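You operate a simulated robot arm through the tools that you are given. There is no shell and no other tool. Be economical: measure what you need, move in short steps, check, and stop when the job is done.

You are at the controls of a simulated two-armed robot. One attempt, no reset.

Task
Pick up the station board with one hand, pass it to the other hand and put it on the white outline on the front bench. Set down upright: station board.

The check looks at the end state, three seconds after you hand in, the way a careful person would. Anything else that was tipped, shoved, dropped, spilled or broken makes it a failure.

Robot
Two 6-joint arms with two-finger grippers on one trunk, on a base that drives. Base frame: it is fixed to the floor where the robot stands at the start and does not move with it; the origin is under the middle of the robot, x ahead of it, y to its left, z up; the surface under the hand at the start is at about z = 0.9. Readings come in m, degrees, newtons and seconds.
The left shoulder is at the start at [0.06, 0.142, 0.9], the right one opposite. With the tool pointing down near the work surface each hand reaches from about 0.26 to 0.7 m from the robot's upright axis, wherever it stands, measured 20 degrees to its own side. Places, roughly: white outline on the front bench [0.9, -0.7, 0.9]. Payload 2.45 kg a hand.
Tool frame (each hand has its own): the origin (TCP) lies between the finger pads and is the grasp point; the fingertips stand 0.026 m ahead of it; z points along the fingers, y is the line along which they close. Largest opening 0.096 m; the body of the gripper starts 0.069 m behind the TCP.
Orientation is that of the tool frame in the base frame, as a unit quaternion [w, x, y, z]. With the fingers straight down and closing along the base's y, the tool's x points along the base's -x, its y along +y and its z along -z.

Tools
- The arms move only by the tool move_arm. It takes "left_targets", "right_targets" or both (then of equal length, played together; a hand with none holds still); each is a list that holds one entry, the list of rows, each a list of 7 numbers: the shift along the base's x, y, z in units of 250 mm (1.0 is 250 mm), then the turn, a rotation vector about the base's x, y, z in units of 60 degrees (1.0 is 60 degrees), then the opening, from 0 (shut) to 1 (fully open). In form: [[[dx, dy, dz, ax, ay, az, claw], ...]]. A call has 1 to 8 rows; each row is the pose to reach, as a shift and turn from the pose commanded when the call began. A call with a number of a shift or a turn outside -1 to 1 is refused whole. Rows are played at 5 a second. More than 0.05 m and 8.6 degrees between two rows, or a gripper value outside its range, and nothing of the call is played. Where a pose cannot be reached the arm comes as near as it can. A force on the tool above 40 N (or 10 N above the force at the start of the call, whichever is more), or a blocked arm, ends the call early, and 0.2 s more pass. Each finger halts on what it meets, pressing with about 24 N; the grip force reading is that of the motor and also rises with nothing between the fingers. The clock runs only during rows and for 0.2 s after the last one: add rows that repeat a pose to give the fingers time. The reply holds the time, the measured pose of the TCP, the force on the tool along the base axes, the opening and the grip force, in the units named above and with some noise, with the torque about the TCP (base axes, N m) and any sound that the robot's microphone picked up, and new pictures: "views" is both (left out), scene, wrist or none (wrist: the cameras of the hands that moved).
- Cameras (640 x 400 px; columns grow to the right, rows downward): "scene" is now at [0.1348, 0.023, 1.5009]; the picture's right is [0.28, -0.96, -0.00], its down [-0.74, -0.22, -0.63] and it looks along [0.61, 0.18, -0.78] (base axes); focal length 260 px, centre (320, 200). "left" rides on the left gripper at [0.082, -0.003, -0.098] in its tool frame; the picture's right is [0.04, 1.00, 0.00], its down [-0.73, 0.03, -0.68] and it looks along [-0.68, 0.03, 0.73] (tool axes); focal length 256 px, centre (320, 200). "right" rides on the right gripper at [0.081, 0.003, -0.098] in its tool frame; the picture's right is [-0.04, 1.00, 0.00], its down [-0.73, -0.03, -0.68] and it looks along [-0.68, -0.03, 0.73] (tool axes); focal length 256 px, centre (320, 200). There is no depth. A picture from a camera that has moved, and an enlarged one, comes with that camera's place and axes in the base frame and with its lens.
- move_column(by): slides the trunk up (or, below 0, down) by that many m; the arms and the scene camera ride with it, the base frame stays. It gives what a move gives, with no picture.
- drive_base(legs): drives the robot by 1 to 6 legs, each [ahead, turn to the left] in m and degrees, along the robot's own axes; the way and the turn of a leg run together, so that a leg with both is an arc; at most 1.5 m and 180 degrees a leg. The arms and the cameras ride along, it lands a little off, and it stops where it bumps. It gives what a move gives, and a new picture of the scene camera.
- head_to(pan, tilt): turns the head with the scene camera to pan (to the left, within 86 degrees either way) and tilt (down, from -29 to 69), counted from straight ahead of the robot. It gives what a move gives, and a new picture of the scene camera.
- inspect(camera, box): a new picture of the part [left, top, right, bottom] of that camera's present view, enlarged. The clock stands still meanwhile.
- finish_job(): hands the job in; it is judged then, once.

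Work in short steps. Places have to be worked out from the pictures, the camera data and where the tool is seen: move nearer, look again, correct. Check each grasp and each placing, and mend what went wrong. You have 120 turns and 260 pictures in all, those below and enlarged ones among them. Open the grippers and draw the arms clear of the work before you hand the job in, unless the task says otherwise; then end with one line.

The tools are called after "Request:" as a command line: name --argument value ..., lists and objects as JSON in quotes. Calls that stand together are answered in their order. move_arm: Moves the arms, as the interface text tells. Its arguments: {"type":"object","properties":{"left_targets":{"type":"array","items":{"type":"array","items":{"type":"array","items":{"type":"number"}}}},"right_targets":{"type":"array","items":{"type":"array","items":{"type":"array","items":{"type":"number"}}}},"views":{"type":"string","enum":["both","scene","wrist","none"]}},"required":[]} The other tools are called the same way: move_column (by) slides the trunk up or down; drive_base (legs) drives the base; head_to (pan, tilt) turns the head that bears the scene camera; inspect (camera, box) takes an enlarged picture of a part of a camera's view; finish_job () hands the job in.

At the start:

```text
clock: 0.0
left_eef_pos: [0.4328, 0.2653, 1.1453]
left_tool_rot: [0.0, -0.001, 1.0, 0.0]
left_force: [-1.1, 1.0, -0.3]
left_torque: [-0.01, 0.0, 0.02]
left_width: 0.0958
left_grip_force: 0.1
right_eef_pos: [0.4235, -0.1145, 1.1842]
right_tool_rot: [0.0, 0.0, 1.0, 0.0]
right_force: [-0.2, -0.6, -0.1]
right_torque: [-0.01, -0.02, 0.0]
right_width: 0.096
right_grip_force: 0.0
trunk travel left (down, up): [-0.525, 0.065]
robot x, y, heading: [-0.003, -0.0005, -0.0]
head pan, tilt: [16.5, 50.8]
```

scene: 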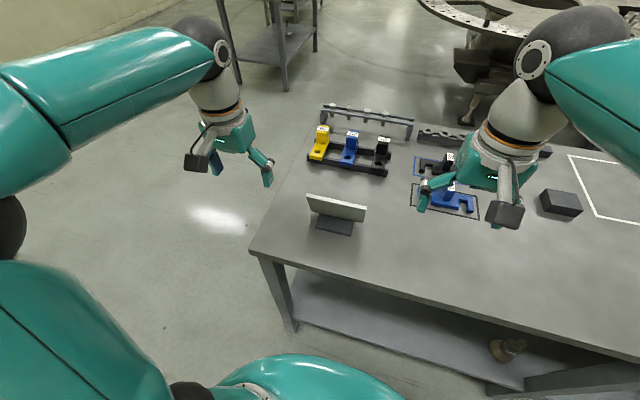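
right: 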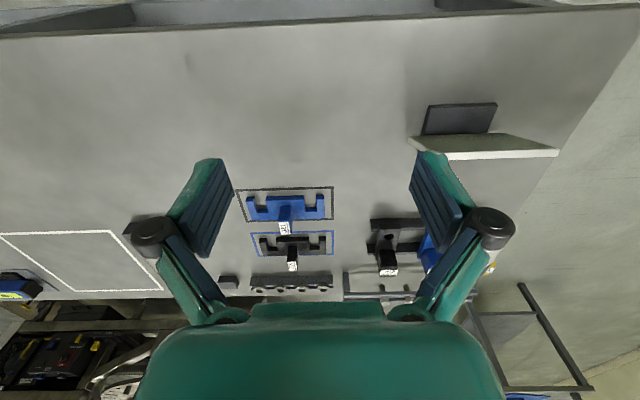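
left: 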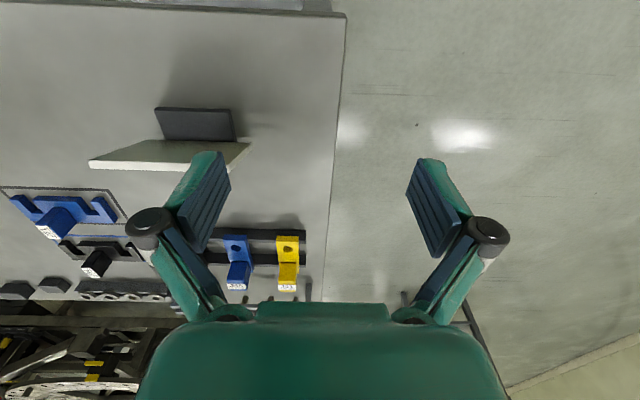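

The station board seems to be the pale upright plate with a dark foot near the left front of the bench. I'll take enlarged views.

Request:
inspect --camera "scene" --box '[280, 80, 500, 260]'

Request:
inspect --camera "left" --box '[60, 80, 300, 230]'

Request:
head_to --pan -30 --tilt 45

```text
2.22 times, centred on (390, 170) of scene
camera zoom: at [0.1348, 0.023, 1.5009], right [0.28, -0.96, 0.0], down [-0.74, -0.22, -0.63], along [0.61, 0.18, -0.78], focal length 578 px, centre (164, 267)
```

zoom: 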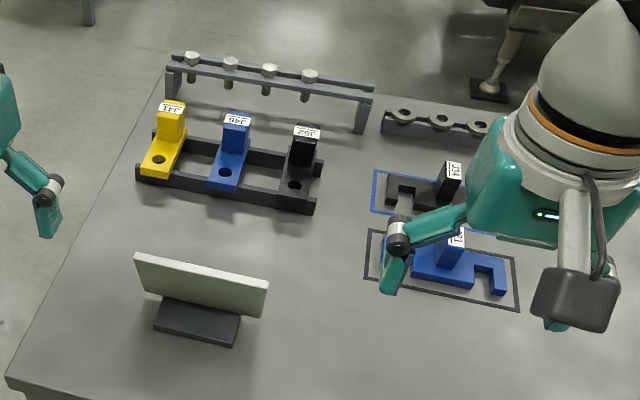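

```text
2.67 times, centred on (180, 155) of left
camera zoom: at [0.3506, 0.2615, 1.2443], right [-0.04, 1.0, 0.0], down [0.73, 0.03, 0.68], along [0.68, 0.03, -0.73], focal length 683 px, centre (693, 320)
```

zoom: 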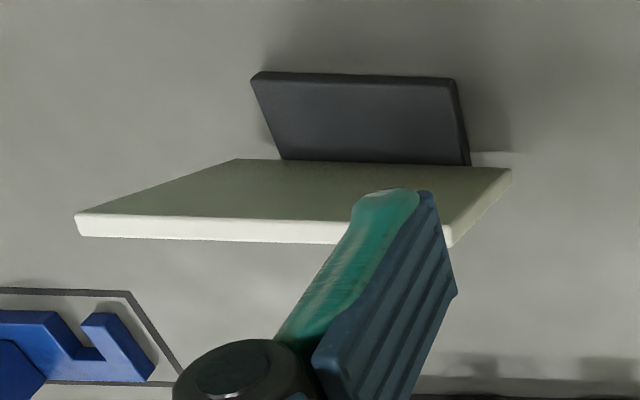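

```text
clock: 1.1
left_eef_pos: [0.4341, 0.2657, 1.1457]
left_tool_rot: [0.0, -0.001, 1.0, 0.0]
left_force: [-0.1, 0.4, 0.3]
left_torque: [0.01, 0.01, 0.07]
left_width: 0.0961
left_grip_force: 0.0
right_eef_pos: [0.4228, -0.1155, 1.1831]
right_tool_rot: [0.0, -0.001, 1.0, -0.001]
right_force: [0.1, -0.2, 0.6]
right_torque: [-0.01, -0.03, 0.04]
right_width: 0.0961
right_grip_force: 0.0
trunk travel left (down, up): [-0.525, 0.065]
robot x, y, heading: [0.0013, -0.0017, -0.1]
head pan, tilt: [-30.0, 45.0]
camera scene: at [0.1321, -0.0393, 1.5089], right [-0.5, -0.87, 0.0], down [-0.61, 0.35, -0.71], along [0.61, -0.35, -0.71], focal length 260 px, centre (320, 200)
```

scene: 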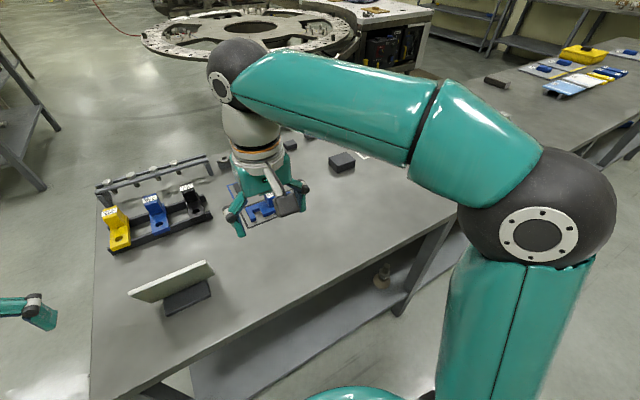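

The board is an upright plate, y about 0.02–0.17, x about 0.52–0.55 and leaning slightly toward the robot, with a foot on the robot's side. The white outline is near x 0.78–1.05, y -0.6 to -0.93. I'll turn the left hand so its fingers close along x, with its camera on the outer side.

Request:
move_arm --left_targets '[[[0.03, 0.02, 0, 0, 0, -0.125, 1], [0.06, 0.04, 0, 0, 0, -0.25, 1], [0.09, 0.06, 0, 0, 0, -0.375, 1], [0.12, 0.08, 0, 0, 0, -0.5, 1], [0.15, 0.08, 0, 0, 0, -0.625, 1], [0.18, 0.08, 0, 0, 0, -0.75, 1], [0.22, 0.08, 0, 0, 0, -0.875, 1], [0.26, 0.08, 0, 0, 0, -1, 1]]]' --views "none"

Request:
move_arm --left_targets '[[[0, 0, 0, 0, 0, -0.125, 1], [0, 0, 0, 0, 0, -0.25, 1], [0, 0, 0, 0, 0, -0.375, 1], [0, 0, 0, 0, 0, -0.5, 1], [0, 0, 0, 0, 0, -0.5, 1]]]' --views "wrist"

Request:
head_to --pan 16 --tilt 50

```text
clock: 2.9
left_eef_pos: [0.499, 0.2872, 1.1439]
left_tool_rot: [-0.001, 0.5, 0.866, 0.0]
left_force: [-0.4, 0.2, -0.1]
left_torque: [0.0, 0.04, 0.0]
left_width: 0.096
left_grip_force: 0.1
right_eef_pos: [0.4234, -0.1158, 1.184]
right_tool_rot: [0.0, -0.001, 1.0, 0.001]
right_force: [-0.1, -0.3, 0.5]
right_torque: [0.01, -0.01, -0.03]
right_width: 0.0961
right_grip_force: 0.1
trunk travel left (down, up): [-0.525, 0.065]
robot x, y, heading: [0.0027, -0.0009, 0.2]
head pan, tilt: [-30.0, 45.0]
```

```text
clock: 4.1
left_eef_pos: [0.4979, 0.2855, 1.1447]
left_tool_rot: [-0.001, 0.707, 0.707, 0.0]
left_force: [-0.3, 0.2, 0.6]
left_torque: [-0.02, 0.01, 0.02]
left_width: 0.0962
left_grip_force: 0.1
right_eef_pos: [0.4224, -0.1148, 1.1843]
right_tool_rot: [0.0, 0.0, 1.0, -0.001]
right_force: [-0.6, -0.1, -0.4]
right_torque: [0.02, -0.01, 0.0]
right_width: 0.0962
right_grip_force: 0.0
trunk travel left (down, up): [-0.525, 0.065]
robot x, y, heading: [-0.0006, 0.0016, 0.1]
head pan, tilt: [-30.0, 45.0]
camera left: at [0.4942, 0.3668, 1.2443], right [1.0, 0.04, 0.0], down [0.03, -0.73, 0.68], along [0.03, -0.68, -0.73], focal length 256 px, centre (320, 200)
```

left: 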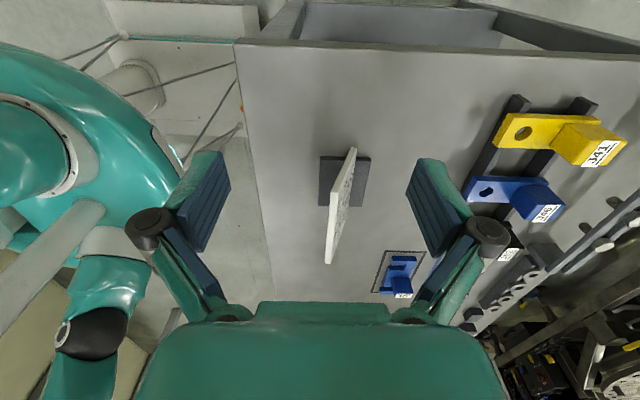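

```text
clock: 5.3
left_eef_pos: [0.4997, 0.2857, 1.1451]
left_tool_rot: [-0.001, 0.706, 0.708, -0.001]
left_force: [0.1, -0.1, -0.3]
left_torque: [0.02, 0.02, -0.02]
left_width: 0.0959
left_grip_force: 0.0
right_eef_pos: [0.4209, -0.1153, 1.1843]
right_tool_rot: [0.0, -0.001, 1.0, -0.001]
right_force: [-0.9, -0.3, -0.7]
right_torque: [0.0, -0.01, 0.03]
right_width: 0.0959
right_grip_force: 0.2
trunk travel left (down, up): [-0.525, 0.065]
robot x, y, heading: [-0.003, -0.0003, -0.1]
head pan, tilt: [16.0, 50.0]
camera scene: at [0.1358, 0.0225, 1.502], right [0.28, -0.96, 0.0], down [-0.74, -0.21, -0.64], along [0.62, 0.18, -0.77], focal length 260 px, centre (320, 200)
```

scene: 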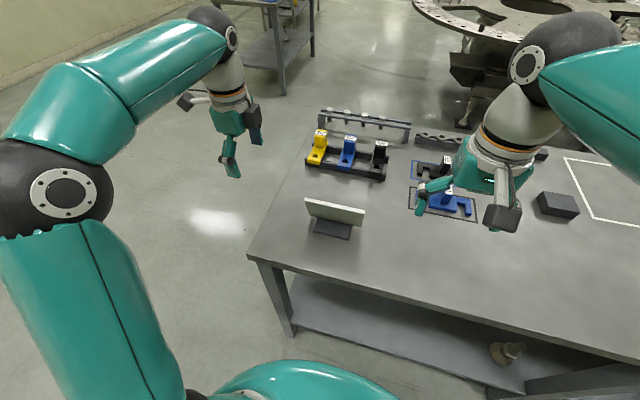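

The left camera now sees the plate edge-on, so I'll zoom in there to measure its lean and yaw.

Request:
inspect --camera "left" --box '[280, 130, 408, 280]'

Request:
inspect --camera "scene" --box '[290, 180, 380, 250]'

```text
2.67 times, centred on (344, 205) of left
camera zoom: at [0.494, 0.3668, 1.2444], right [1.0, 0.04, 0.0], down [0.03, -0.73, 0.68], along [0.03, -0.68, -0.73], focal length 683 px, centre (256, 187)
```

zoom: 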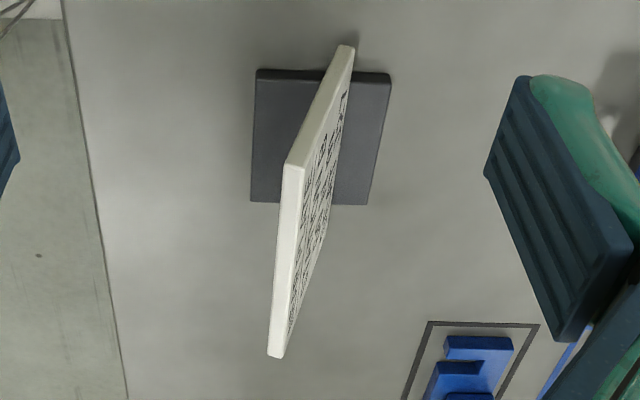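

```text
5.71 times, centred on (335, 215) of scene
camera zoom: at [0.1358, 0.0225, 1.502], right [0.28, -0.96, 0.0], down [-0.74, -0.21, -0.64], along [0.62, 0.18, -0.77], focal length 1487 px, centre (234, 114)
```

zoom: 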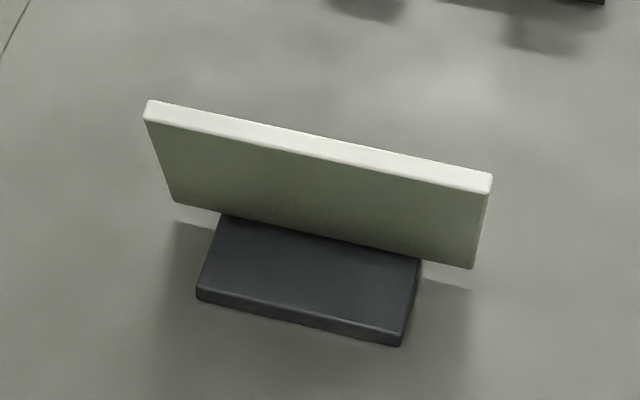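

The plate is about 8 mm thick, leans about 17° toward the robot and has no yaw. Its top edge is at x=0.519, z=1.019, y=0.02–0.17. I'll go to a pre-grasp pose at its +y upper corner, tilted 40° outward.

Request:
move_arm --left_targets '[[[0.005, 0, 0, -0.11, -0.045, -0.016, 1], [0.01, -0.05, -0.05, -0.22, -0.09, -0.033, 1], [0.015, -0.12, -0.12, -0.33, -0.136, -0.05, 1], [0.02, -0.19, -0.19, -0.44, -0.181, -0.066, 1], [0.025, -0.26, -0.26, -0.55, -0.227, -0.083, 1], [0.032, -0.347, -0.343, -0.661, -0.272, -0.099, 1], [0.032, -0.347, -0.343, -0.661, -0.272, -0.099, 1]]]'

```text
clock: 6.9
left_eef_pos: [0.5043, 0.1997, 1.0606]
left_tool_rot: [0.337, 0.692, 0.622, -0.141]
left_force: [-0.4, 0.2, -0.7]
left_torque: [0.01, -0.03, -0.02]
left_width: 0.0961
left_grip_force: 0.1
right_eef_pos: [0.4229, -0.1152, 1.1837]
right_tool_rot: [-0.001, -0.001, 1.0, 0.0]
right_force: [-0.4, 0.0, -0.4]
right_torque: [0.02, -0.01, -0.03]
right_width: 0.0959
right_grip_force: 0.0
trunk travel left (down, up): [-0.525, 0.065]
robot x, y, heading: [-0.0016, -0.0018, 0.1]
head pan, tilt: [16.0, 50.0]
camera scene: at [0.1354, 0.0225, 1.502], right [0.28, -0.96, 0.0], down [-0.74, -0.21, -0.64], along [0.62, 0.18, -0.77], focal length 260 px, centre (320, 200)
camera left: at [0.4941, 0.3244, 1.0822], right [0.96, 0.03, 0.27], down [-0.26, -0.12, 0.96], along [0.06, -0.99, -0.11], focal length 256 px, centre (320, 200)
```

scene: 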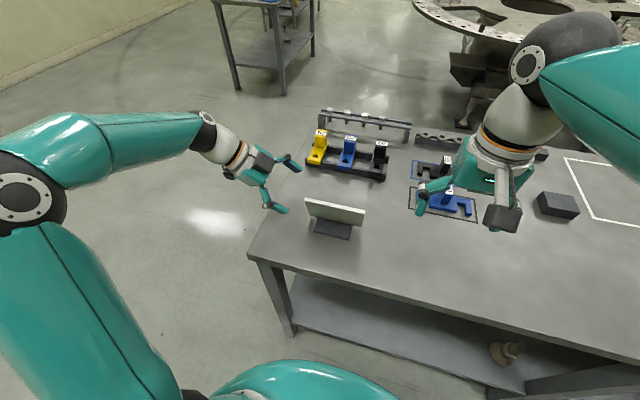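
left: 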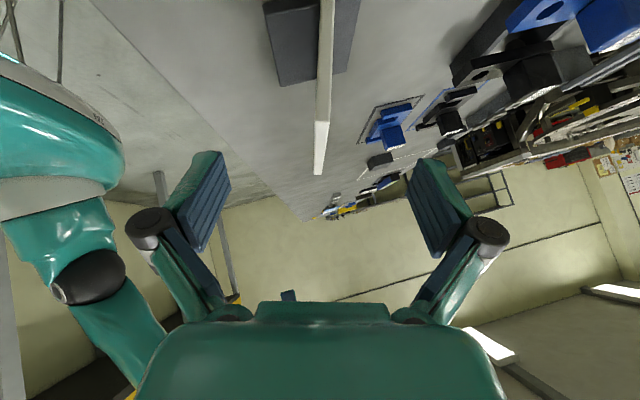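

The plate lines up between the fingers. I'll advance 0.1 m along the approach with the fingers open.

Request:
move_arm --left_targets '[[[0.022, -0.064, -0.073, 0, 0, 0, 1], [0.044, -0.128, -0.146, 0, 0, 0, 1], [0.066, -0.192, -0.219, 0, 0, 0, 1], [0.088, -0.256, -0.292, 0, 0, 0, 1], [0.088, -0.256, -0.292, 0, 0, 0, 1]]]'

Request:
inspect --camera "scene" --box '[260, 150, 400, 250]'

```text
clock: 8.1
left_eef_pos: [0.5256, 0.136, 0.9873]
left_tool_rot: [0.338, 0.693, 0.622, -0.141]
left_force: [-0.8, 0.4, -0.2]
left_torque: [0.01, 0.01, 0.02]
left_width: 0.0959
left_grip_force: 0.1
right_eef_pos: [0.4217, -0.1152, 1.1844]
right_tool_rot: [0.0, -0.001, 1.0, 0.0]
right_force: [-0.3, -0.2, 0.5]
right_torque: [0.03, -0.01, -0.02]
right_width: 0.0959
right_grip_force: 0.0
trunk travel left (down, up): [-0.525, 0.065]
robot x, y, heading: [-0.0016, -0.0044, 0.0]
head pan, tilt: [16.0, 50.0]
camera scene: at [0.1354, 0.0227, 1.502], right [0.28, -0.96, 0.0], down [-0.74, -0.21, -0.64], along [0.62, 0.18, -0.77], focal length 260 px, centre (320, 200)
camera left: at [0.5152, 0.2608, 1.0095], right [0.96, 0.03, 0.27], down [-0.26, -0.13, 0.96], along [0.06, -0.99, -0.11], focal length 256 px, centre (320, 200)
```

scene: 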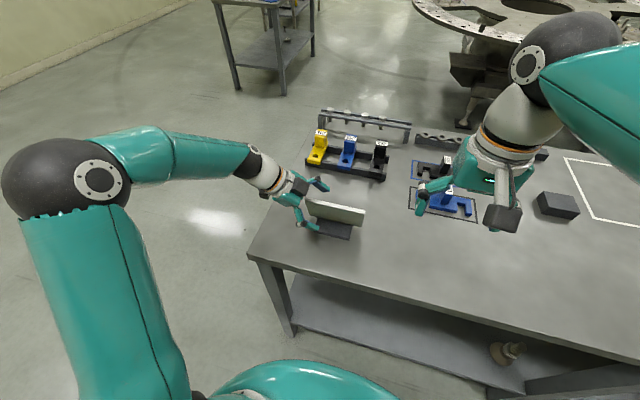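
left: 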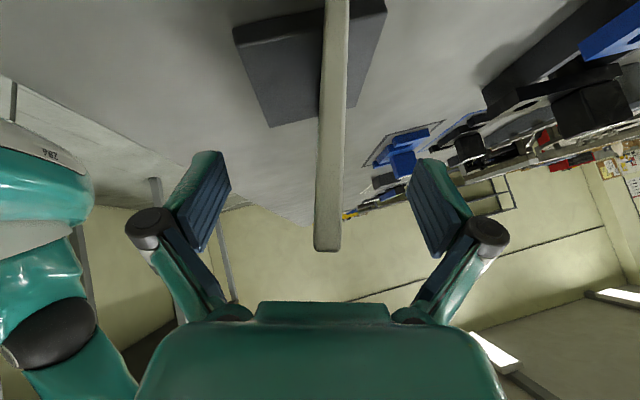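

```text
4.00 times, centred on (330, 200) of scene
camera zoom: at [0.1354, 0.0227, 1.502], right [0.28, -0.96, 0.0], down [-0.74, -0.21, -0.64], along [0.62, 0.18, -0.77], focal length 1041 px, centre (280, 200)
```

zoom: 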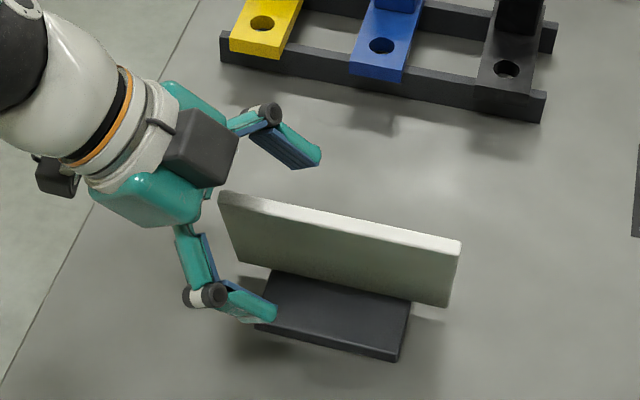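

The plate is between the fingers, about 4 mm off toward +x. I'll shift by that much and close.

Request:
move_arm --left_targets '[[[0.014, 0, 0.004, 0, 0, 0, 1], [0.014, 0, 0.004, 0, 0, 0, 0.5], [0.014, 0, 0.004, 0, 0, 0, 0], [0.014, 0, 0.004, 0, 0, 0, 0], [0.014, 0, 0.004, 0, 0, 0, 0], [0.014, 0, 0.004, 0, 0, 0, 0], [0.014, 0, 0.004, 0, 0, 0, 0]]]'

```text
clock: 9.7
left_eef_pos: [0.5304, 0.1358, 0.9872]
left_tool_rot: [0.337, 0.693, 0.622, -0.141]
left_force: [0.8, -0.2, 0.2]
left_torque: [0.07, -0.13, 0.01]
left_width: 0.0098
left_grip_force: 23.5
right_eef_pos: [0.4223, -0.1158, 1.1826]
right_tool_rot: [0.0, -0.001, 1.0, 0.0]
right_force: [0.0, 0.2, 0.6]
right_torque: [-0.01, 0.02, 0.03]
right_width: 0.0956
right_grip_force: 0.1
trunk travel left (down, up): [-0.525, 0.065]
robot x, y, heading: [0.0006, -0.001, -0.0]
head pan, tilt: [16.0, 50.0]
camera scene: at [0.1359, 0.0226, 1.5019], right [0.28, -0.96, 0.0], down [-0.74, -0.21, -0.64], along [0.62, 0.18, -0.77], focal length 260 px, centre (320, 200)
camera left: at [0.5196, 0.2607, 1.0098], right [0.96, 0.03, 0.27], down [-0.26, -0.13, 0.96], along [0.06, -0.99, -0.11], focal length 256 px, centre (320, 200)
```

scene: 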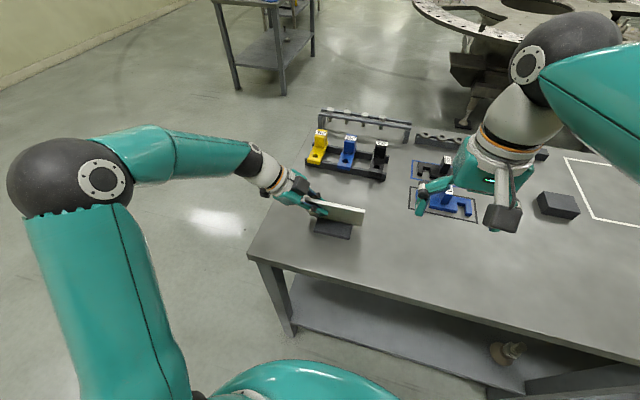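
left: 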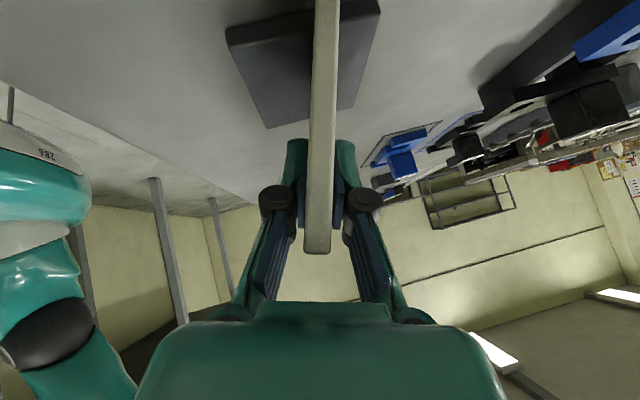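

It has gripped a 9.8 mm plate. I'll lift 4 cm and check for slip.

Request:
move_arm --left_targets '[[[0, 0, 0.05, 0, 0, 0, 0], [0, 0, 0.1, 0, 0, 0, 0], [0, 0, 0.16, 0, 0, 0, 0], [0, 0, 0.16, 0, 0, 0, 0]]]' --views "wrist"

Request:
inspect --camera "scene" --box '[260, 150, 400, 250]'

```text
clock: 10.7
left_eef_pos: [0.5308, 0.134, 1.0284]
left_tool_rot: [0.337, 0.692, 0.622, -0.143]
left_force: [1.2, -0.2, -2.3]
left_torque: [0.05, -0.01, 0.0]
left_width: 0.0093
left_grip_force: 24.2
right_eef_pos: [0.4225, -0.1147, 1.184]
right_tool_rot: [-0.001, -0.001, 1.0, 0.0]
right_force: [-0.7, 0.7, 0.2]
right_torque: [0.07, -0.02, -0.01]
right_width: 0.096
right_grip_force: 0.1
trunk travel left (down, up): [-0.525, 0.065]
robot x, y, heading: [0.0009, -0.0034, -0.3]
head pan, tilt: [16.0, 50.0]
camera left: at [0.5198, 0.2596, 1.0495], right [0.96, 0.03, 0.27], down [-0.26, -0.13, 0.96], along [0.06, -0.99, -0.11], focal length 256 px, centre (320, 200)
```

left: 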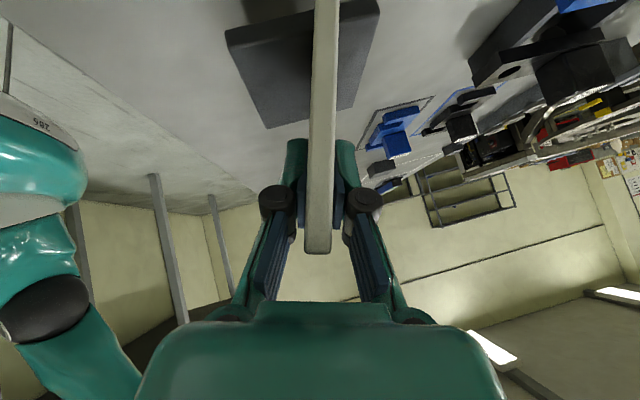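

```text
4.00 times, centred on (330, 200) of scene
camera zoom: at [0.1362, 0.0227, 1.5019], right [0.28, -0.96, 0.0], down [-0.74, -0.21, -0.64], along [0.62, 0.18, -0.77], focal length 1041 px, centre (280, 200)
```

zoom: 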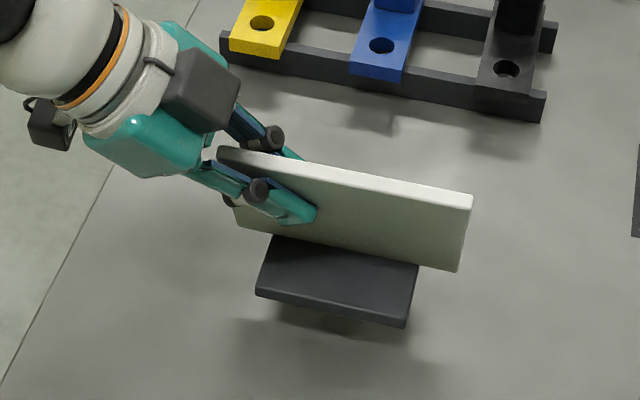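

The board is held without slip. Next I'll raise it to z≈1.10 nearer the middle, and turn the right hand by 90° off to the side for a vertical grip.

Request:
move_arm --left_targets '[[[-0.015, 0, 0.04, 0, 0, 0, 0], [-0.03, 0, 0.08, 0, 0, 0, 0], [-0.045, 0, 0.12, 0, 0, 0, 0], [-0.06, -0.03, 0.16, 0, 0, 0, 0], [-0.075, -0.06, 0.2, 0, 0, 0, 0], [-0.09, -0.09, 0.24, 0, 0, 0, 0], [-0.105, -0.12, 0.27, 0, 0, 0, 0], [-0.12, -0.136, 0.29, 0, 0, 0, 0]]]' --right_targets '[[[0, -0.05, 0.04, 0, 0, 0.125, 1], [0, -0.1, 0.08, 0, 0, 0.25, 1], [0, -0.15, 0.12, 0, 0, 0.375, 1], [0, -0.2, 0.16, 0, 0, 0.5, 1], [0, -0.25, 0.2, 0, 0, 0.625, 1], [0, -0.3, 0.24, 0, 0, 0.75, 1], [0, -0.34, 0.26, 0, 0, 0.875, 1], [0, -0.34, 0.26, 0, 0, 1, 1]]]' --views "none"

Request:
move_arm --right_targets '[[[0, 0, 0, 0, 0, 0.125, 1], [0, 0, 0, 0, 0, 0.25, 1], [0, 0, 0, 0, 0, 0.375, 1], [0, 0, 0, 0, 0, 0.5, 1], [0, 0, 0, 0, 0, 0.5, 1]]]' --views "none"

Request:
move_arm --right_targets '[[[0, 0, 0, 0, -0.1, 0, 1], [0, 0, 0, 0, -0.2, 0, 1], [0, 0, 0, 0, -0.283, 0, 1], [0, 0, 0, 0, -0.283, 0, 1]]]'

```text
clock: 12.5
left_eef_pos: [0.5015, 0.0995, 1.1004]
left_tool_rot: [0.336, 0.693, 0.622, -0.141]
left_force: [-0.3, -0.5, -1.7]
left_torque: [0.07, 0.0, -0.01]
left_width: 0.0097
left_grip_force: 23.7
right_eef_pos: [0.423, -0.1997, 1.2487]
right_tool_rot: [0.0, -0.501, 0.865, 0.0]
right_force: [-0.3, 0.2, 0.1]
right_torque: [0.0, -0.03, -0.01]
right_width: 0.0958
right_grip_force: 0.0
trunk travel left (down, up): [-0.525, 0.065]
robot x, y, heading: [0.0005, 0.0, -0.0]
head pan, tilt: [16.0, 50.0]
```

```text
clock: 13.7
left_eef_pos: [0.5023, 0.1, 1.1]
left_tool_rot: [0.337, 0.692, 0.622, -0.142]
left_force: [0.3, 0.3, -1.9]
left_torque: [0.09, 0.03, -0.01]
left_width: 0.0096
left_grip_force: 24.0
right_eef_pos: [0.4229, -0.1998, 1.2489]
right_tool_rot: [0.0, 0.708, -0.706, 0.0]
right_force: [-0.4, 0.5, -0.5]
right_torque: [0.01, 0.0, -0.05]
right_width: 0.0958
right_grip_force: 0.0
trunk travel left (down, up): [-0.525, 0.065]
robot x, y, heading: [-0.0002, -0.0005, 0.2]
head pan, tilt: [16.0, 50.0]
```

```text
clock: 14.7
left_eef_pos: [0.5027, 0.0999, 1.0997]
left_tool_rot: [0.337, 0.692, 0.622, -0.142]
left_force: [-0.3, -0.7, -2.0]
left_torque: [0.09, 0.01, -0.04]
left_width: 0.0096
left_grip_force: 23.7
right_eef_pos: [0.4219, -0.2002, 1.2484]
right_tool_rot: [-0.104, 0.7, -0.698, 0.106]
right_force: [0.4, 0.0, -0.4]
right_torque: [0.02, 0.05, -0.01]
right_width: 0.0959
right_grip_force: 0.1
trunk travel left (down, up): [-0.525, 0.065]
robot x, y, heading: [-0.0025, -0.0033, 0.2]
head pan, tilt: [16.0, 50.0]
camera scene: at [0.1364, 0.0227, 1.5019], right [0.28, -0.96, 0.0], down [-0.74, -0.21, -0.64], along [0.62, 0.18, -0.77], focal length 260 px, centre (320, 200)
camera right: at [0.3908, -0.2832, 1.3411], right [-0.96, 0.04, -0.29], down [-0.17, 0.73, 0.66], along [0.24, 0.68, -0.69], focal length 256 px, centre (320, 200)
```

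scene: 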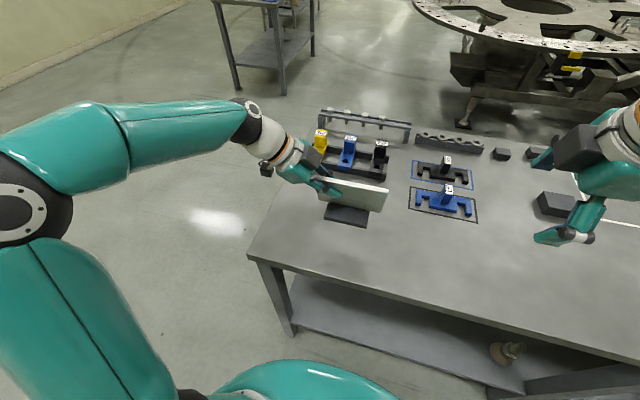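
right: 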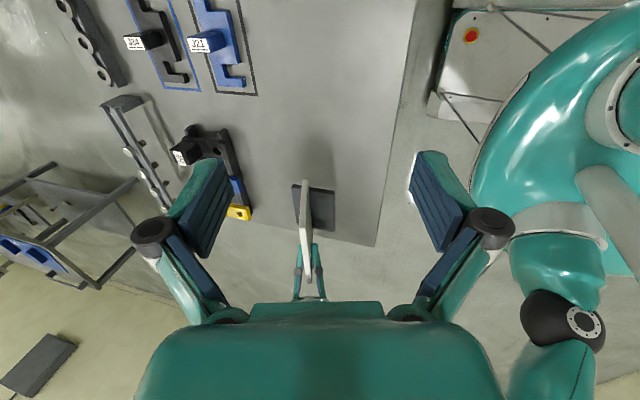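

The plate's top edge is now near x=0.4915, z=1.132, y −0.015 to 0.135. I'll bring the right hand above it at y≈0.042, off the left fingers.

Request:
move_arm --right_targets '[[[0.03, 0.12, -0.02, 0, 0, 0, 1], [0.06, 0.25, -0.05, 0, 0, 0, 1], [0.09, 0.38, -0.08, 0, 0, 0, 1], [0.12, 0.51, -0.12, 0, 0, 0, 1], [0.15, 0.64, -0.16, 0, 0, 0, 1], [0.18, 0.77, -0.2, 0, 0, 0, 1], [0.206, 0.9, -0.22, 0, 0, 0, 1], [0.206, 0.968, -0.24, 0, 0, 0, 1]]]'

Request:
inspect --camera "scene" --box '[260, 120, 460, 260]'

```text
clock: 16.5
left_eef_pos: [0.5013, 0.1004, 1.0997]
left_tool_rot: [0.337, 0.693, 0.622, -0.142]
left_force: [-0.6, -0.4, -3.0]
left_torque: [0.07, 0.01, 0.0]
left_width: 0.0096
left_grip_force: 24.4
right_eef_pos: [0.4745, 0.0425, 1.1886]
right_tool_rot: [-0.105, 0.7, -0.699, 0.103]
right_force: [0.7, 0.1, -0.2]
right_torque: [0.02, 0.05, 0.02]
right_width: 0.0955
right_grip_force: 0.0
trunk travel left (down, up): [-0.525, 0.065]
robot x, y, heading: [0.0028, 0.0007, -0.1]
head pan, tilt: [16.0, 50.0]
camera scene: at [0.1359, 0.0228, 1.5019], right [0.28, -0.96, 0.0], down [-0.74, -0.21, -0.64], along [0.62, 0.18, -0.77], focal length 260 px, centre (320, 200)
camera right: at [0.4422, -0.0413, 1.2813], right [-0.96, 0.04, -0.29], down [-0.17, 0.73, 0.66], along [0.24, 0.68, -0.69], focal length 256 px, centre (320, 200)
```

scene: 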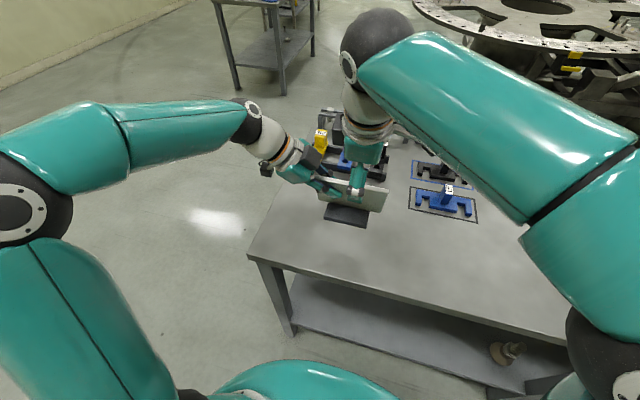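
right: 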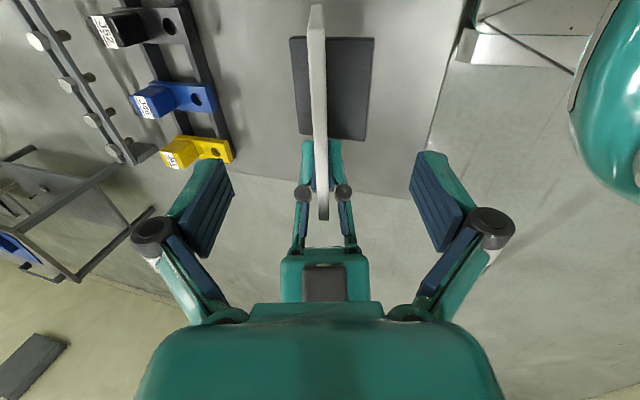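

```text
2.86 times, centred on (360, 190) of scene
camera zoom: at [0.1359, 0.0228, 1.5019], right [0.28, -0.96, 0.0], down [-0.74, -0.21, -0.64], along [0.62, 0.18, -0.77], focal length 744 px, centre (206, 229)
```

zoom: 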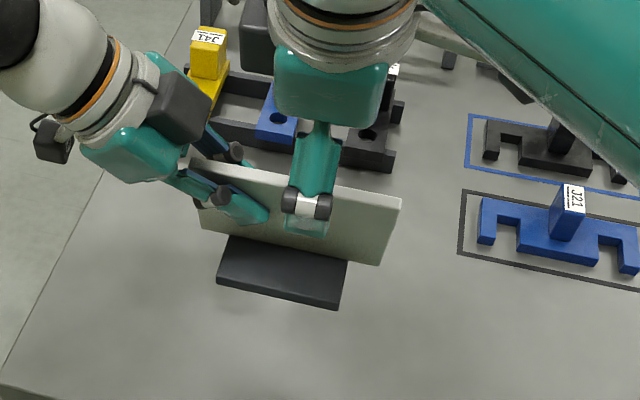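

The fingers line up, but the inner modules of the two grippers would pass close to each other. I'll tilt the right hand 25° outward in the plate's plane before descending.

Request:
move_arm --right_targets '[[[0.002, -0.05, 0, 0.1, 0, 0.03, 1], [0.005, -0.1, 0, 0.2, 0, 0.06, 1], [0.007, -0.15, -0.01, 0.3, 0, 0.091, 1], [0.01, -0.18, -0.032, 0.398, 0, 0.122, 1], [0.01, -0.18, -0.032, 0.398, 0, 0.122, 1]]]' --views "wrist"

Request:
inspect --camera "scene" --box '[260, 120, 460, 260]'

```text
clock: 17.7
left_eef_pos: [0.5018, 0.101, 1.099]
left_tool_rot: [0.336, 0.693, 0.621, -0.143]
left_force: [-0.1, -1.0, -2.0]
left_torque: [0.09, 0.03, -0.01]
left_width: 0.0098
left_grip_force: 23.6
right_eef_pos: [0.4771, -0.003, 1.182]
right_tool_rot: [-0.252, 0.707, -0.659, -0.05]
right_force: [-0.6, 0.3, 0.4]
right_torque: [-0.05, 0.0, 0.0]
right_width: 0.0959
right_grip_force: 0.1
trunk travel left (down, up): [-0.525, 0.065]
robot x, y, heading: [-0.0019, -0.0018, 0.3]
head pan, tilt: [16.0, 50.0]
camera right: at [0.4581, -0.1204, 1.2322], right [-0.96, 0.03, -0.28], down [-0.24, 0.38, 0.89], along [0.13, 0.93, -0.35], focal length 256 px, centre (320, 200)
```

right: 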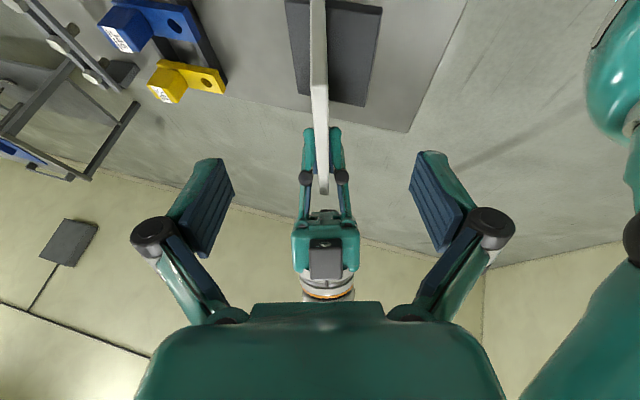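

```text
2.86 times, centred on (360, 190) of scene
camera zoom: at [0.1359, 0.0228, 1.5019], right [0.28, -0.96, 0.0], down [-0.74, -0.21, -0.64], along [0.62, 0.18, -0.77], focal length 744 px, centre (206, 229)
```

zoom: 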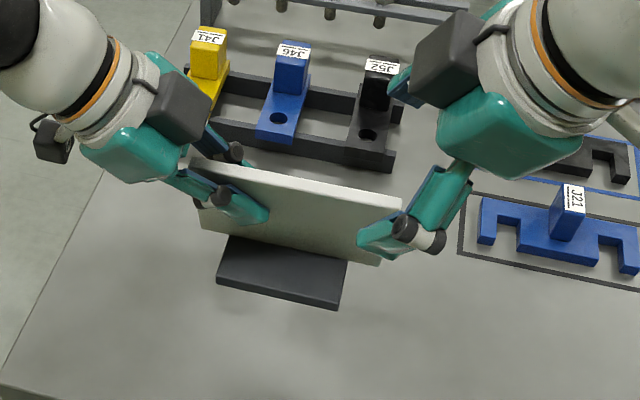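

There is now ample room. I'll advance the right hand 0.09 m onto the plate.

Request:
move_arm --right_targets '[[[0.024, 0.038, -0.078, 0, 0, 0, 1], [0.048, 0.076, -0.156, 0, 0, 0, 1], [0.072, 0.114, -0.234, 0, 0, 0, 1], [0.095, 0.152, -0.312, 0, 0, 0, 1], [0.095, 0.152, -0.312, 0, 0, 0, 1]]]' --views "wrist"

Request:
inspect --camera "scene" --box '[260, 120, 460, 260]'

```text
clock: 18.9
left_eef_pos: [0.5016, 0.1005, 1.1002]
left_tool_rot: [0.337, 0.692, 0.622, -0.142]
left_force: [0.1, -0.4, -1.3]
left_torque: [0.1, 0.04, 0.03]
left_width: 0.0098
left_grip_force: 24.2
right_eef_pos: [0.5005, 0.0342, 1.1022]
right_tool_rot: [-0.252, 0.707, -0.659, -0.05]
right_force: [-0.2, -0.3, -1.6]
right_torque: [0.03, 0.02, 0.01]
right_width: 0.0962
right_grip_force: 0.0
trunk travel left (down, up): [-0.525, 0.065]
robot x, y, heading: [0.0009, 0.0005, -0.2]
head pan, tilt: [16.0, 50.0]
camera right: at [0.4811, -0.0825, 1.1539], right [-0.96, 0.03, -0.28], down [-0.24, 0.38, 0.89], along [0.14, 0.93, -0.36], focal length 256 px, centre (320, 200)
```

right: 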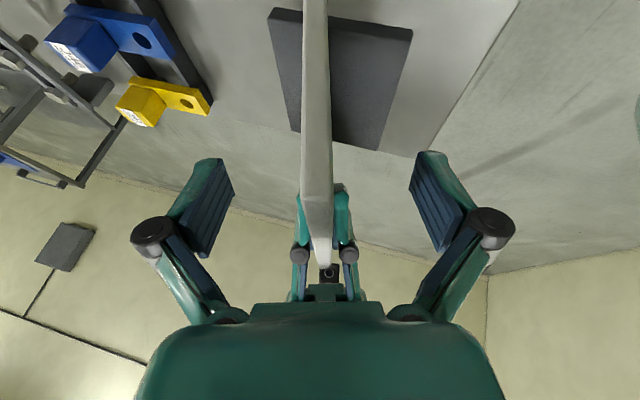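

```text
2.86 times, centred on (360, 190) of scene
camera zoom: at [0.1356, 0.0225, 1.502], right [0.28, -0.96, 0.0], down [-0.74, -0.21, -0.64], along [0.62, 0.18, -0.77], focal length 744 px, centre (206, 229)
```

zoom: 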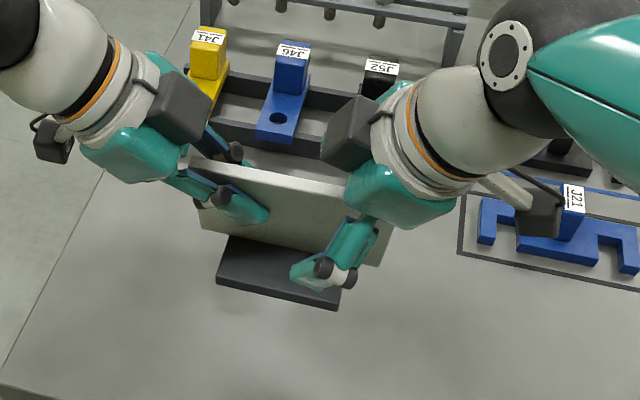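

The plate is centred between the right fingers. I'll close the right hand while the left keeps holding.

Request:
move_arm --right_targets '[[[0, 0, 0, 0, 0, 0, 0.5], [0, 0, 0, 0, 0, 0, 0], [0, 0, 0, 0, 0, 0, 0], [0, 0, 0, 0, 0, 0, 0], [0, 0, 0, 0, 0, 0, 0], [0, 0, 0, 0, 0, 0, 0]]]' --views "wrist"

Request:
inspect --camera "scene" --box '[260, 120, 460, 260]'

```text
clock: 20.3
left_eef_pos: [0.5012, 0.1006, 1.0995]
left_tool_rot: [0.337, 0.693, 0.622, -0.142]
left_force: [0.5, -0.9, -1.8]
left_torque: [0.03, 0.01, 0.06]
left_width: 0.0096
left_grip_force: 24.3
right_eef_pos: [0.5007, 0.0355, 1.104]
right_tool_rot: [-0.253, 0.707, -0.659, -0.05]
right_force: [-1.8, 0.3, -0.1]
right_torque: [0.03, 0.04, -0.01]
right_width: 0.0093
right_grip_force: 24.2
trunk travel left (down, up): [-0.525, 0.065]
robot x, y, heading: [0.0002, -0.0009, -0.1]
head pan, tilt: [16.0, 50.0]
camera right: at [0.4813, -0.0824, 1.154], right [-0.96, 0.03, -0.28], down [-0.24, 0.38, 0.89], along [0.13, 0.93, -0.36], focal length 256 px, centre (320, 200)
```

right: 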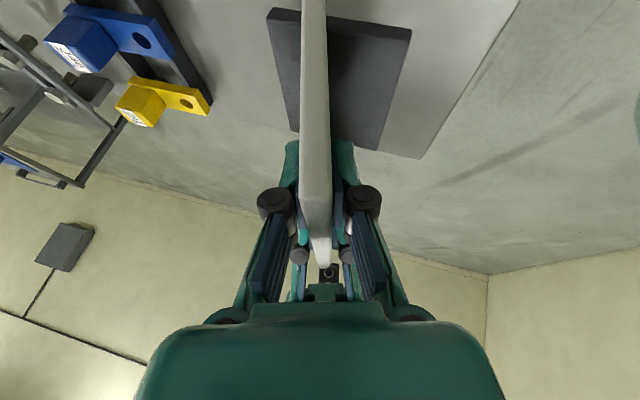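

```text
2.86 times, centred on (360, 190) of scene
camera zoom: at [0.136, 0.0226, 1.5019], right [0.28, -0.96, 0.0], down [-0.74, -0.21, -0.64], along [0.62, 0.18, -0.77], focal length 744 px, centre (206, 229)
```

zoom: 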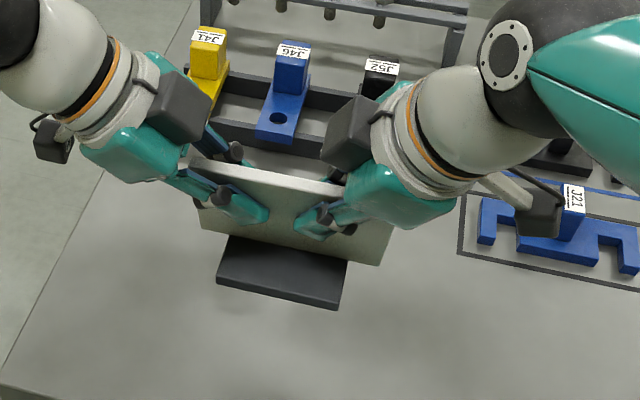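

Both hands hold it. I'll open the left hand, then withdraw it along its approach line.

Request:
move_arm --left_targets '[[[0, 0, 0, 0, 0, 0, 0.3], [0, 0, 0, 0, 0, 0, 0.7], [0, 0, 0, 0, 0, 0, 1], [0, 0, 0, 0, 0, 0, 1], [-0.03, 0.085, 0.097, 0, 0, 0, 1], [-0.06, 0.17, 0.194, 0, 0, 0, 1], [-0.09, 0.256, 0.29, 0, 0, 0, 1], [-0.11, 0.34, 0.38, 0, 0, 0, 1]]]' --views "none"

Request:
inspect --camera "scene" --box '[220, 120, 460, 270]'

```text
clock: 22.1
left_eef_pos: [0.4742, 0.1852, 1.1964]
left_tool_rot: [0.337, 0.693, 0.622, -0.141]
left_force: [0.6, 0.5, -0.7]
left_torque: [0.02, 0.02, -0.02]
left_width: 0.0962
left_grip_force: 0.0
right_eef_pos: [0.5002, 0.0343, 1.1033]
right_tool_rot: [-0.253, 0.707, -0.658, -0.05]
right_force: [-0.3, -0.5, -0.6]
right_torque: [-0.04, 0.02, -0.03]
right_width: 0.0098
right_grip_force: 24.1
trunk travel left (down, up): [-0.525, 0.065]
robot x, y, heading: [-0.0011, 0.0042, -0.1]
head pan, tilt: [16.0, 50.0]
```

```text
2.67 times, centred on (340, 195) of scene
camera zoom: at [0.1356, 0.0229, 1.5019], right [0.28, -0.96, 0.0], down [-0.74, -0.21, -0.64], along [0.62, 0.18, -0.77], focal length 694 px, centre (267, 213)
```

zoom: 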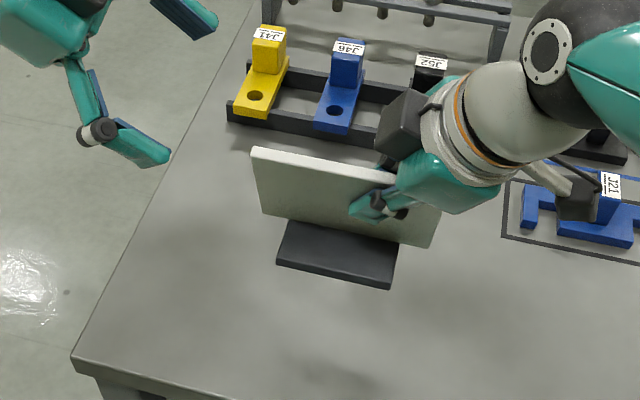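

The right hand alone holds the board now. I'll raise it for travel, move the left hand aside, and look at the base and the way to the right.

Request:
move_arm --left_targets '[[[-0.05, 0.1, 0.1, 0, 0, 0, 1], [-0.1, 0.2, 0.2, 0, 0, 0, 1], [-0.15, 0.25, 0.25, 0, 0, 0, 1], [-0.2, 0.3, 0.3, 0, 0, 0, 1], [-0.2, 0.3, 0.3, 0, 0, 0, 1]]]' --right_targets '[[[-0.02, -0.06, 0.1, 0, 0, 0, 0], [-0.06, -0.12, 0.2, 0, 0, 0, 0], [-0.1, -0.2, 0.3, 0, 0, 0, 0], [-0.15, -0.3, 0.36, 0, 0, 0, 0], [-0.2, -0.4, 0.4, 0, 0, 0, 0]]]' --views "none"

Request:
head_to --pan -80 --tilt 35

Request:
head_to --pan 0 --tilt 69

```text
clock: 23.3
left_eef_pos: [0.4244, 0.2597, 1.272]
left_tool_rot: [0.337, 0.693, 0.622, -0.141]
left_force: [0.0, -0.3, 0.4]
left_torque: [0.01, -0.02, 0.01]
left_width: 0.096
left_grip_force: 0.0
right_eef_pos: [0.4495, -0.0654, 1.2021]
right_tool_rot: [-0.254, 0.706, -0.66, -0.05]
right_force: [0.5, -0.7, -2.1]
right_torque: [-0.03, -0.02, 0.01]
right_width: 0.0098
right_grip_force: 24.4
trunk travel left (down, up): [-0.525, 0.065]
robot x, y, heading: [-0.0007, -0.0043, 0.0]
head pan, tilt: [16.0, 50.0]
```

```text
clock: 25.0
left_eef_pos: [0.4246, 0.259, 1.2709]
left_tool_rot: [0.337, 0.693, 0.622, -0.142]
left_force: [-0.4, 0.0, 0.7]
left_torque: [0.03, 0.05, -0.01]
left_width: 0.096
left_grip_force: 0.0
right_eef_pos: [0.4495, -0.0652, 1.2033]
right_tool_rot: [-0.253, 0.706, -0.659, -0.05]
right_force: [0.2, 0.2, -1.8]
right_torque: [-0.07, 0.04, 0.02]
right_width: 0.0097
right_grip_force: 23.8
trunk travel left (down, up): [-0.525, 0.065]
robot x, y, heading: [-0.0011, 0.0009, -0.0]
head pan, tilt: [-80.0, 35.0]
camera scene: at [0.0771, -0.0854, 1.5237], right [-0.98, -0.17, 0.0], down [-0.1, 0.56, -0.82], along [0.14, -0.81, -0.57], focal length 260 px, centre (320, 200)
```

scene: 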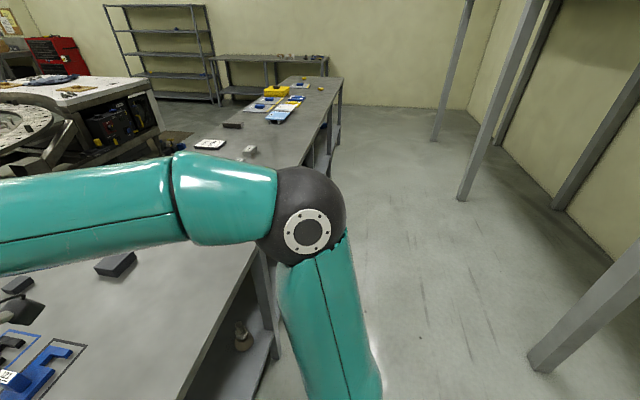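

```text
clock: 26.5
left_eef_pos: [0.4243, 0.2601, 1.2702]
left_tool_rot: [0.337, 0.692, 0.622, -0.142]
left_force: [0.2, 0.0, 0.4]
left_torque: [0.01, 0.03, 0.01]
left_width: 0.0959
left_grip_force: 0.0
right_eef_pos: [0.4501, -0.065, 1.2031]
right_tool_rot: [-0.252, 0.707, -0.659, -0.05]
right_force: [-0.4, 0.5, -2.4]
right_torque: [-0.03, 0.03, -0.02]
right_width: 0.0098
right_grip_force: 23.7
trunk travel left (down, up): [-0.525, 0.065]
robot x, y, heading: [0.0022, 0.0008, 0.0]
head pan, tilt: [0.0, 68.8]
camera scene: at [0.1176, 0.0013, 1.48], right [0.0, -1.0, 0.0], down [-0.93, 0.0, -0.36], along [0.36, 0.0, -0.93], focal length 260 px, centre (320, 200)
```

scene: 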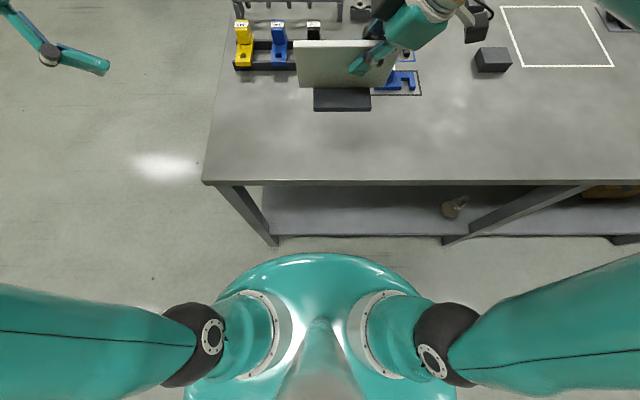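

The outline is a square, x 0.77–1.04 and y −0.61 to −0.88, centred near (0.90, −0.74); a small block sits to its left. The aisle is clear. I'll drive along the bench to y≈−0.78 and turn to face slightly left of straight ahead.

Request:
drive_base --legs '[[0, -90], [0.78, 0]]'

```text
clock: 30.6
left_eef_pos: [0.3282, -0.3809, 1.2715]
left_tool_rot: [0.166, 0.931, 0.03, -0.324]
left_force: [-0.5, -0.4, 0.5]
left_torque: [0.0, -0.07, 0.04]
left_width: 0.0959
left_grip_force: 0.0
right_eef_pos: [0.014, -0.4611, 1.2041]
right_tool_rot: [0.227, -0.116, 0.959, -0.124]
right_force: [-0.7, -0.5, -1.9]
right_torque: [-0.01, 0.02, 0.01]
right_width: 0.0097
right_grip_force: 23.7
trunk travel left (down, up): [-0.525, 0.065]
robot x, y, heading: [0.0488, 0.0021, -81.9]
head pan, tilt: [0.0, 68.8]
stopped in leg 1: the robot was blocked; the commanded pose is now the measured one
camera scene: at [0.0644, -0.1105, 1.4799], right [-0.99, -0.15, 0.0], down [-0.14, 0.92, -0.36], along [0.06, -0.36, -0.93], focal length 260 px, centre (320, 200)
```

scene: 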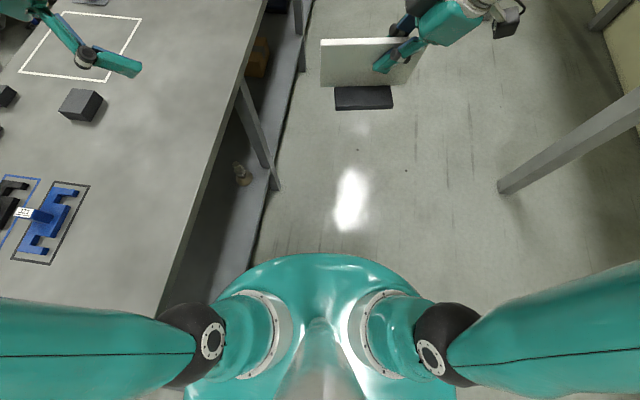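

The turn was blocked at −82° with the robot pushed a little to +x, so something on its right or rear seems to be touching. I'll look around before moving.

Request:
head_to --pan -86 --tilt 35

Request:
head_to --pan 86 --tilt 45

```text
clock: 32.1
left_eef_pos: [0.3311, -0.3791, 1.2702]
left_tool_rot: [0.167, 0.931, 0.03, -0.324]
left_force: [0.2, -0.2, 0.0]
left_torque: [0.01, -0.03, 0.03]
left_width: 0.096
left_grip_force: 0.1
right_eef_pos: [0.0163, -0.4606, 1.203]
right_tool_rot: [0.225, -0.115, 0.959, -0.125]
right_force: [-0.7, 0.4, -2.1]
right_torque: [0.0, 0.07, -0.04]
right_width: 0.0097
right_grip_force: 23.5
trunk travel left (down, up): [-0.525, 0.065]
robot x, y, heading: [0.0497, 0.0051, -81.7]
head pan, tilt: [-85.9, 35.0]
camera scene: at [-0.0266, -0.0732, 1.5237], right [-0.22, 0.98, 0.0], down [0.56, 0.12, -0.82], along [-0.8, -0.18, -0.57], focal length 260 px, centre (320, 200)
```

scene: 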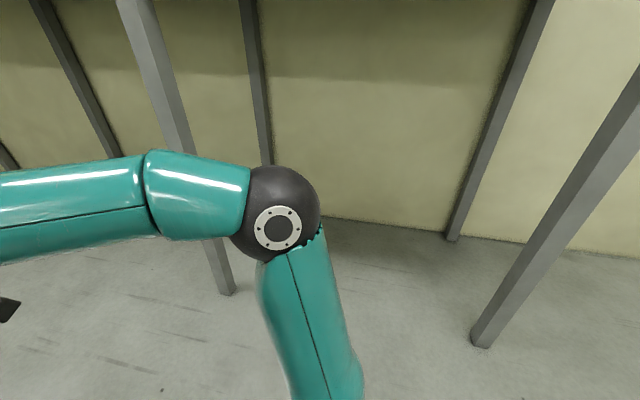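

```text
clock: 34.8
left_eef_pos: [0.3325, -0.379, 1.2717]
left_tool_rot: [0.167, 0.93, 0.031, -0.326]
left_force: [0.6, 0.3, 0.5]
left_torque: [0.0, -0.01, 0.0]
left_width: 0.0963
left_grip_force: 0.0
right_eef_pos: [0.0163, -0.4611, 1.2041]
right_tool_rot: [0.227, -0.115, 0.959, -0.125]
right_force: [0.0, 0.3, -2.1]
right_torque: [-0.01, 0.05, 0.0]
right_width: 0.0097
right_grip_force: 23.7
trunk travel left (down, up): [-0.525, 0.065]
robot x, y, heading: [0.0511, 0.0037, -81.7]
head pan, tilt: [85.9, 45.0]
camera scene: at [0.1406, -0.048, 1.5089], right [0.08, -1.0, 0.0], down [-0.71, -0.05, -0.71], along [0.71, 0.05, -0.71], focal length 260 px, centre (320, 200)
```

scene: 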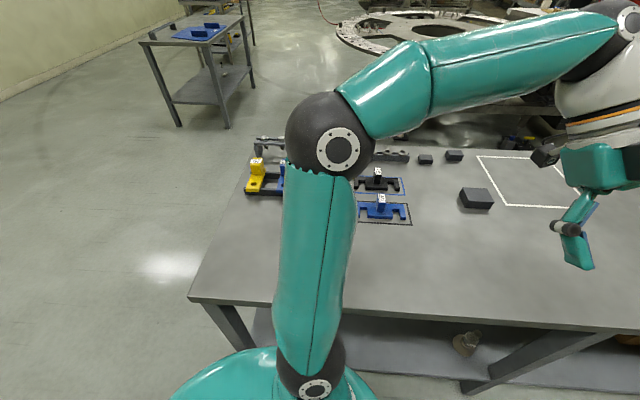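

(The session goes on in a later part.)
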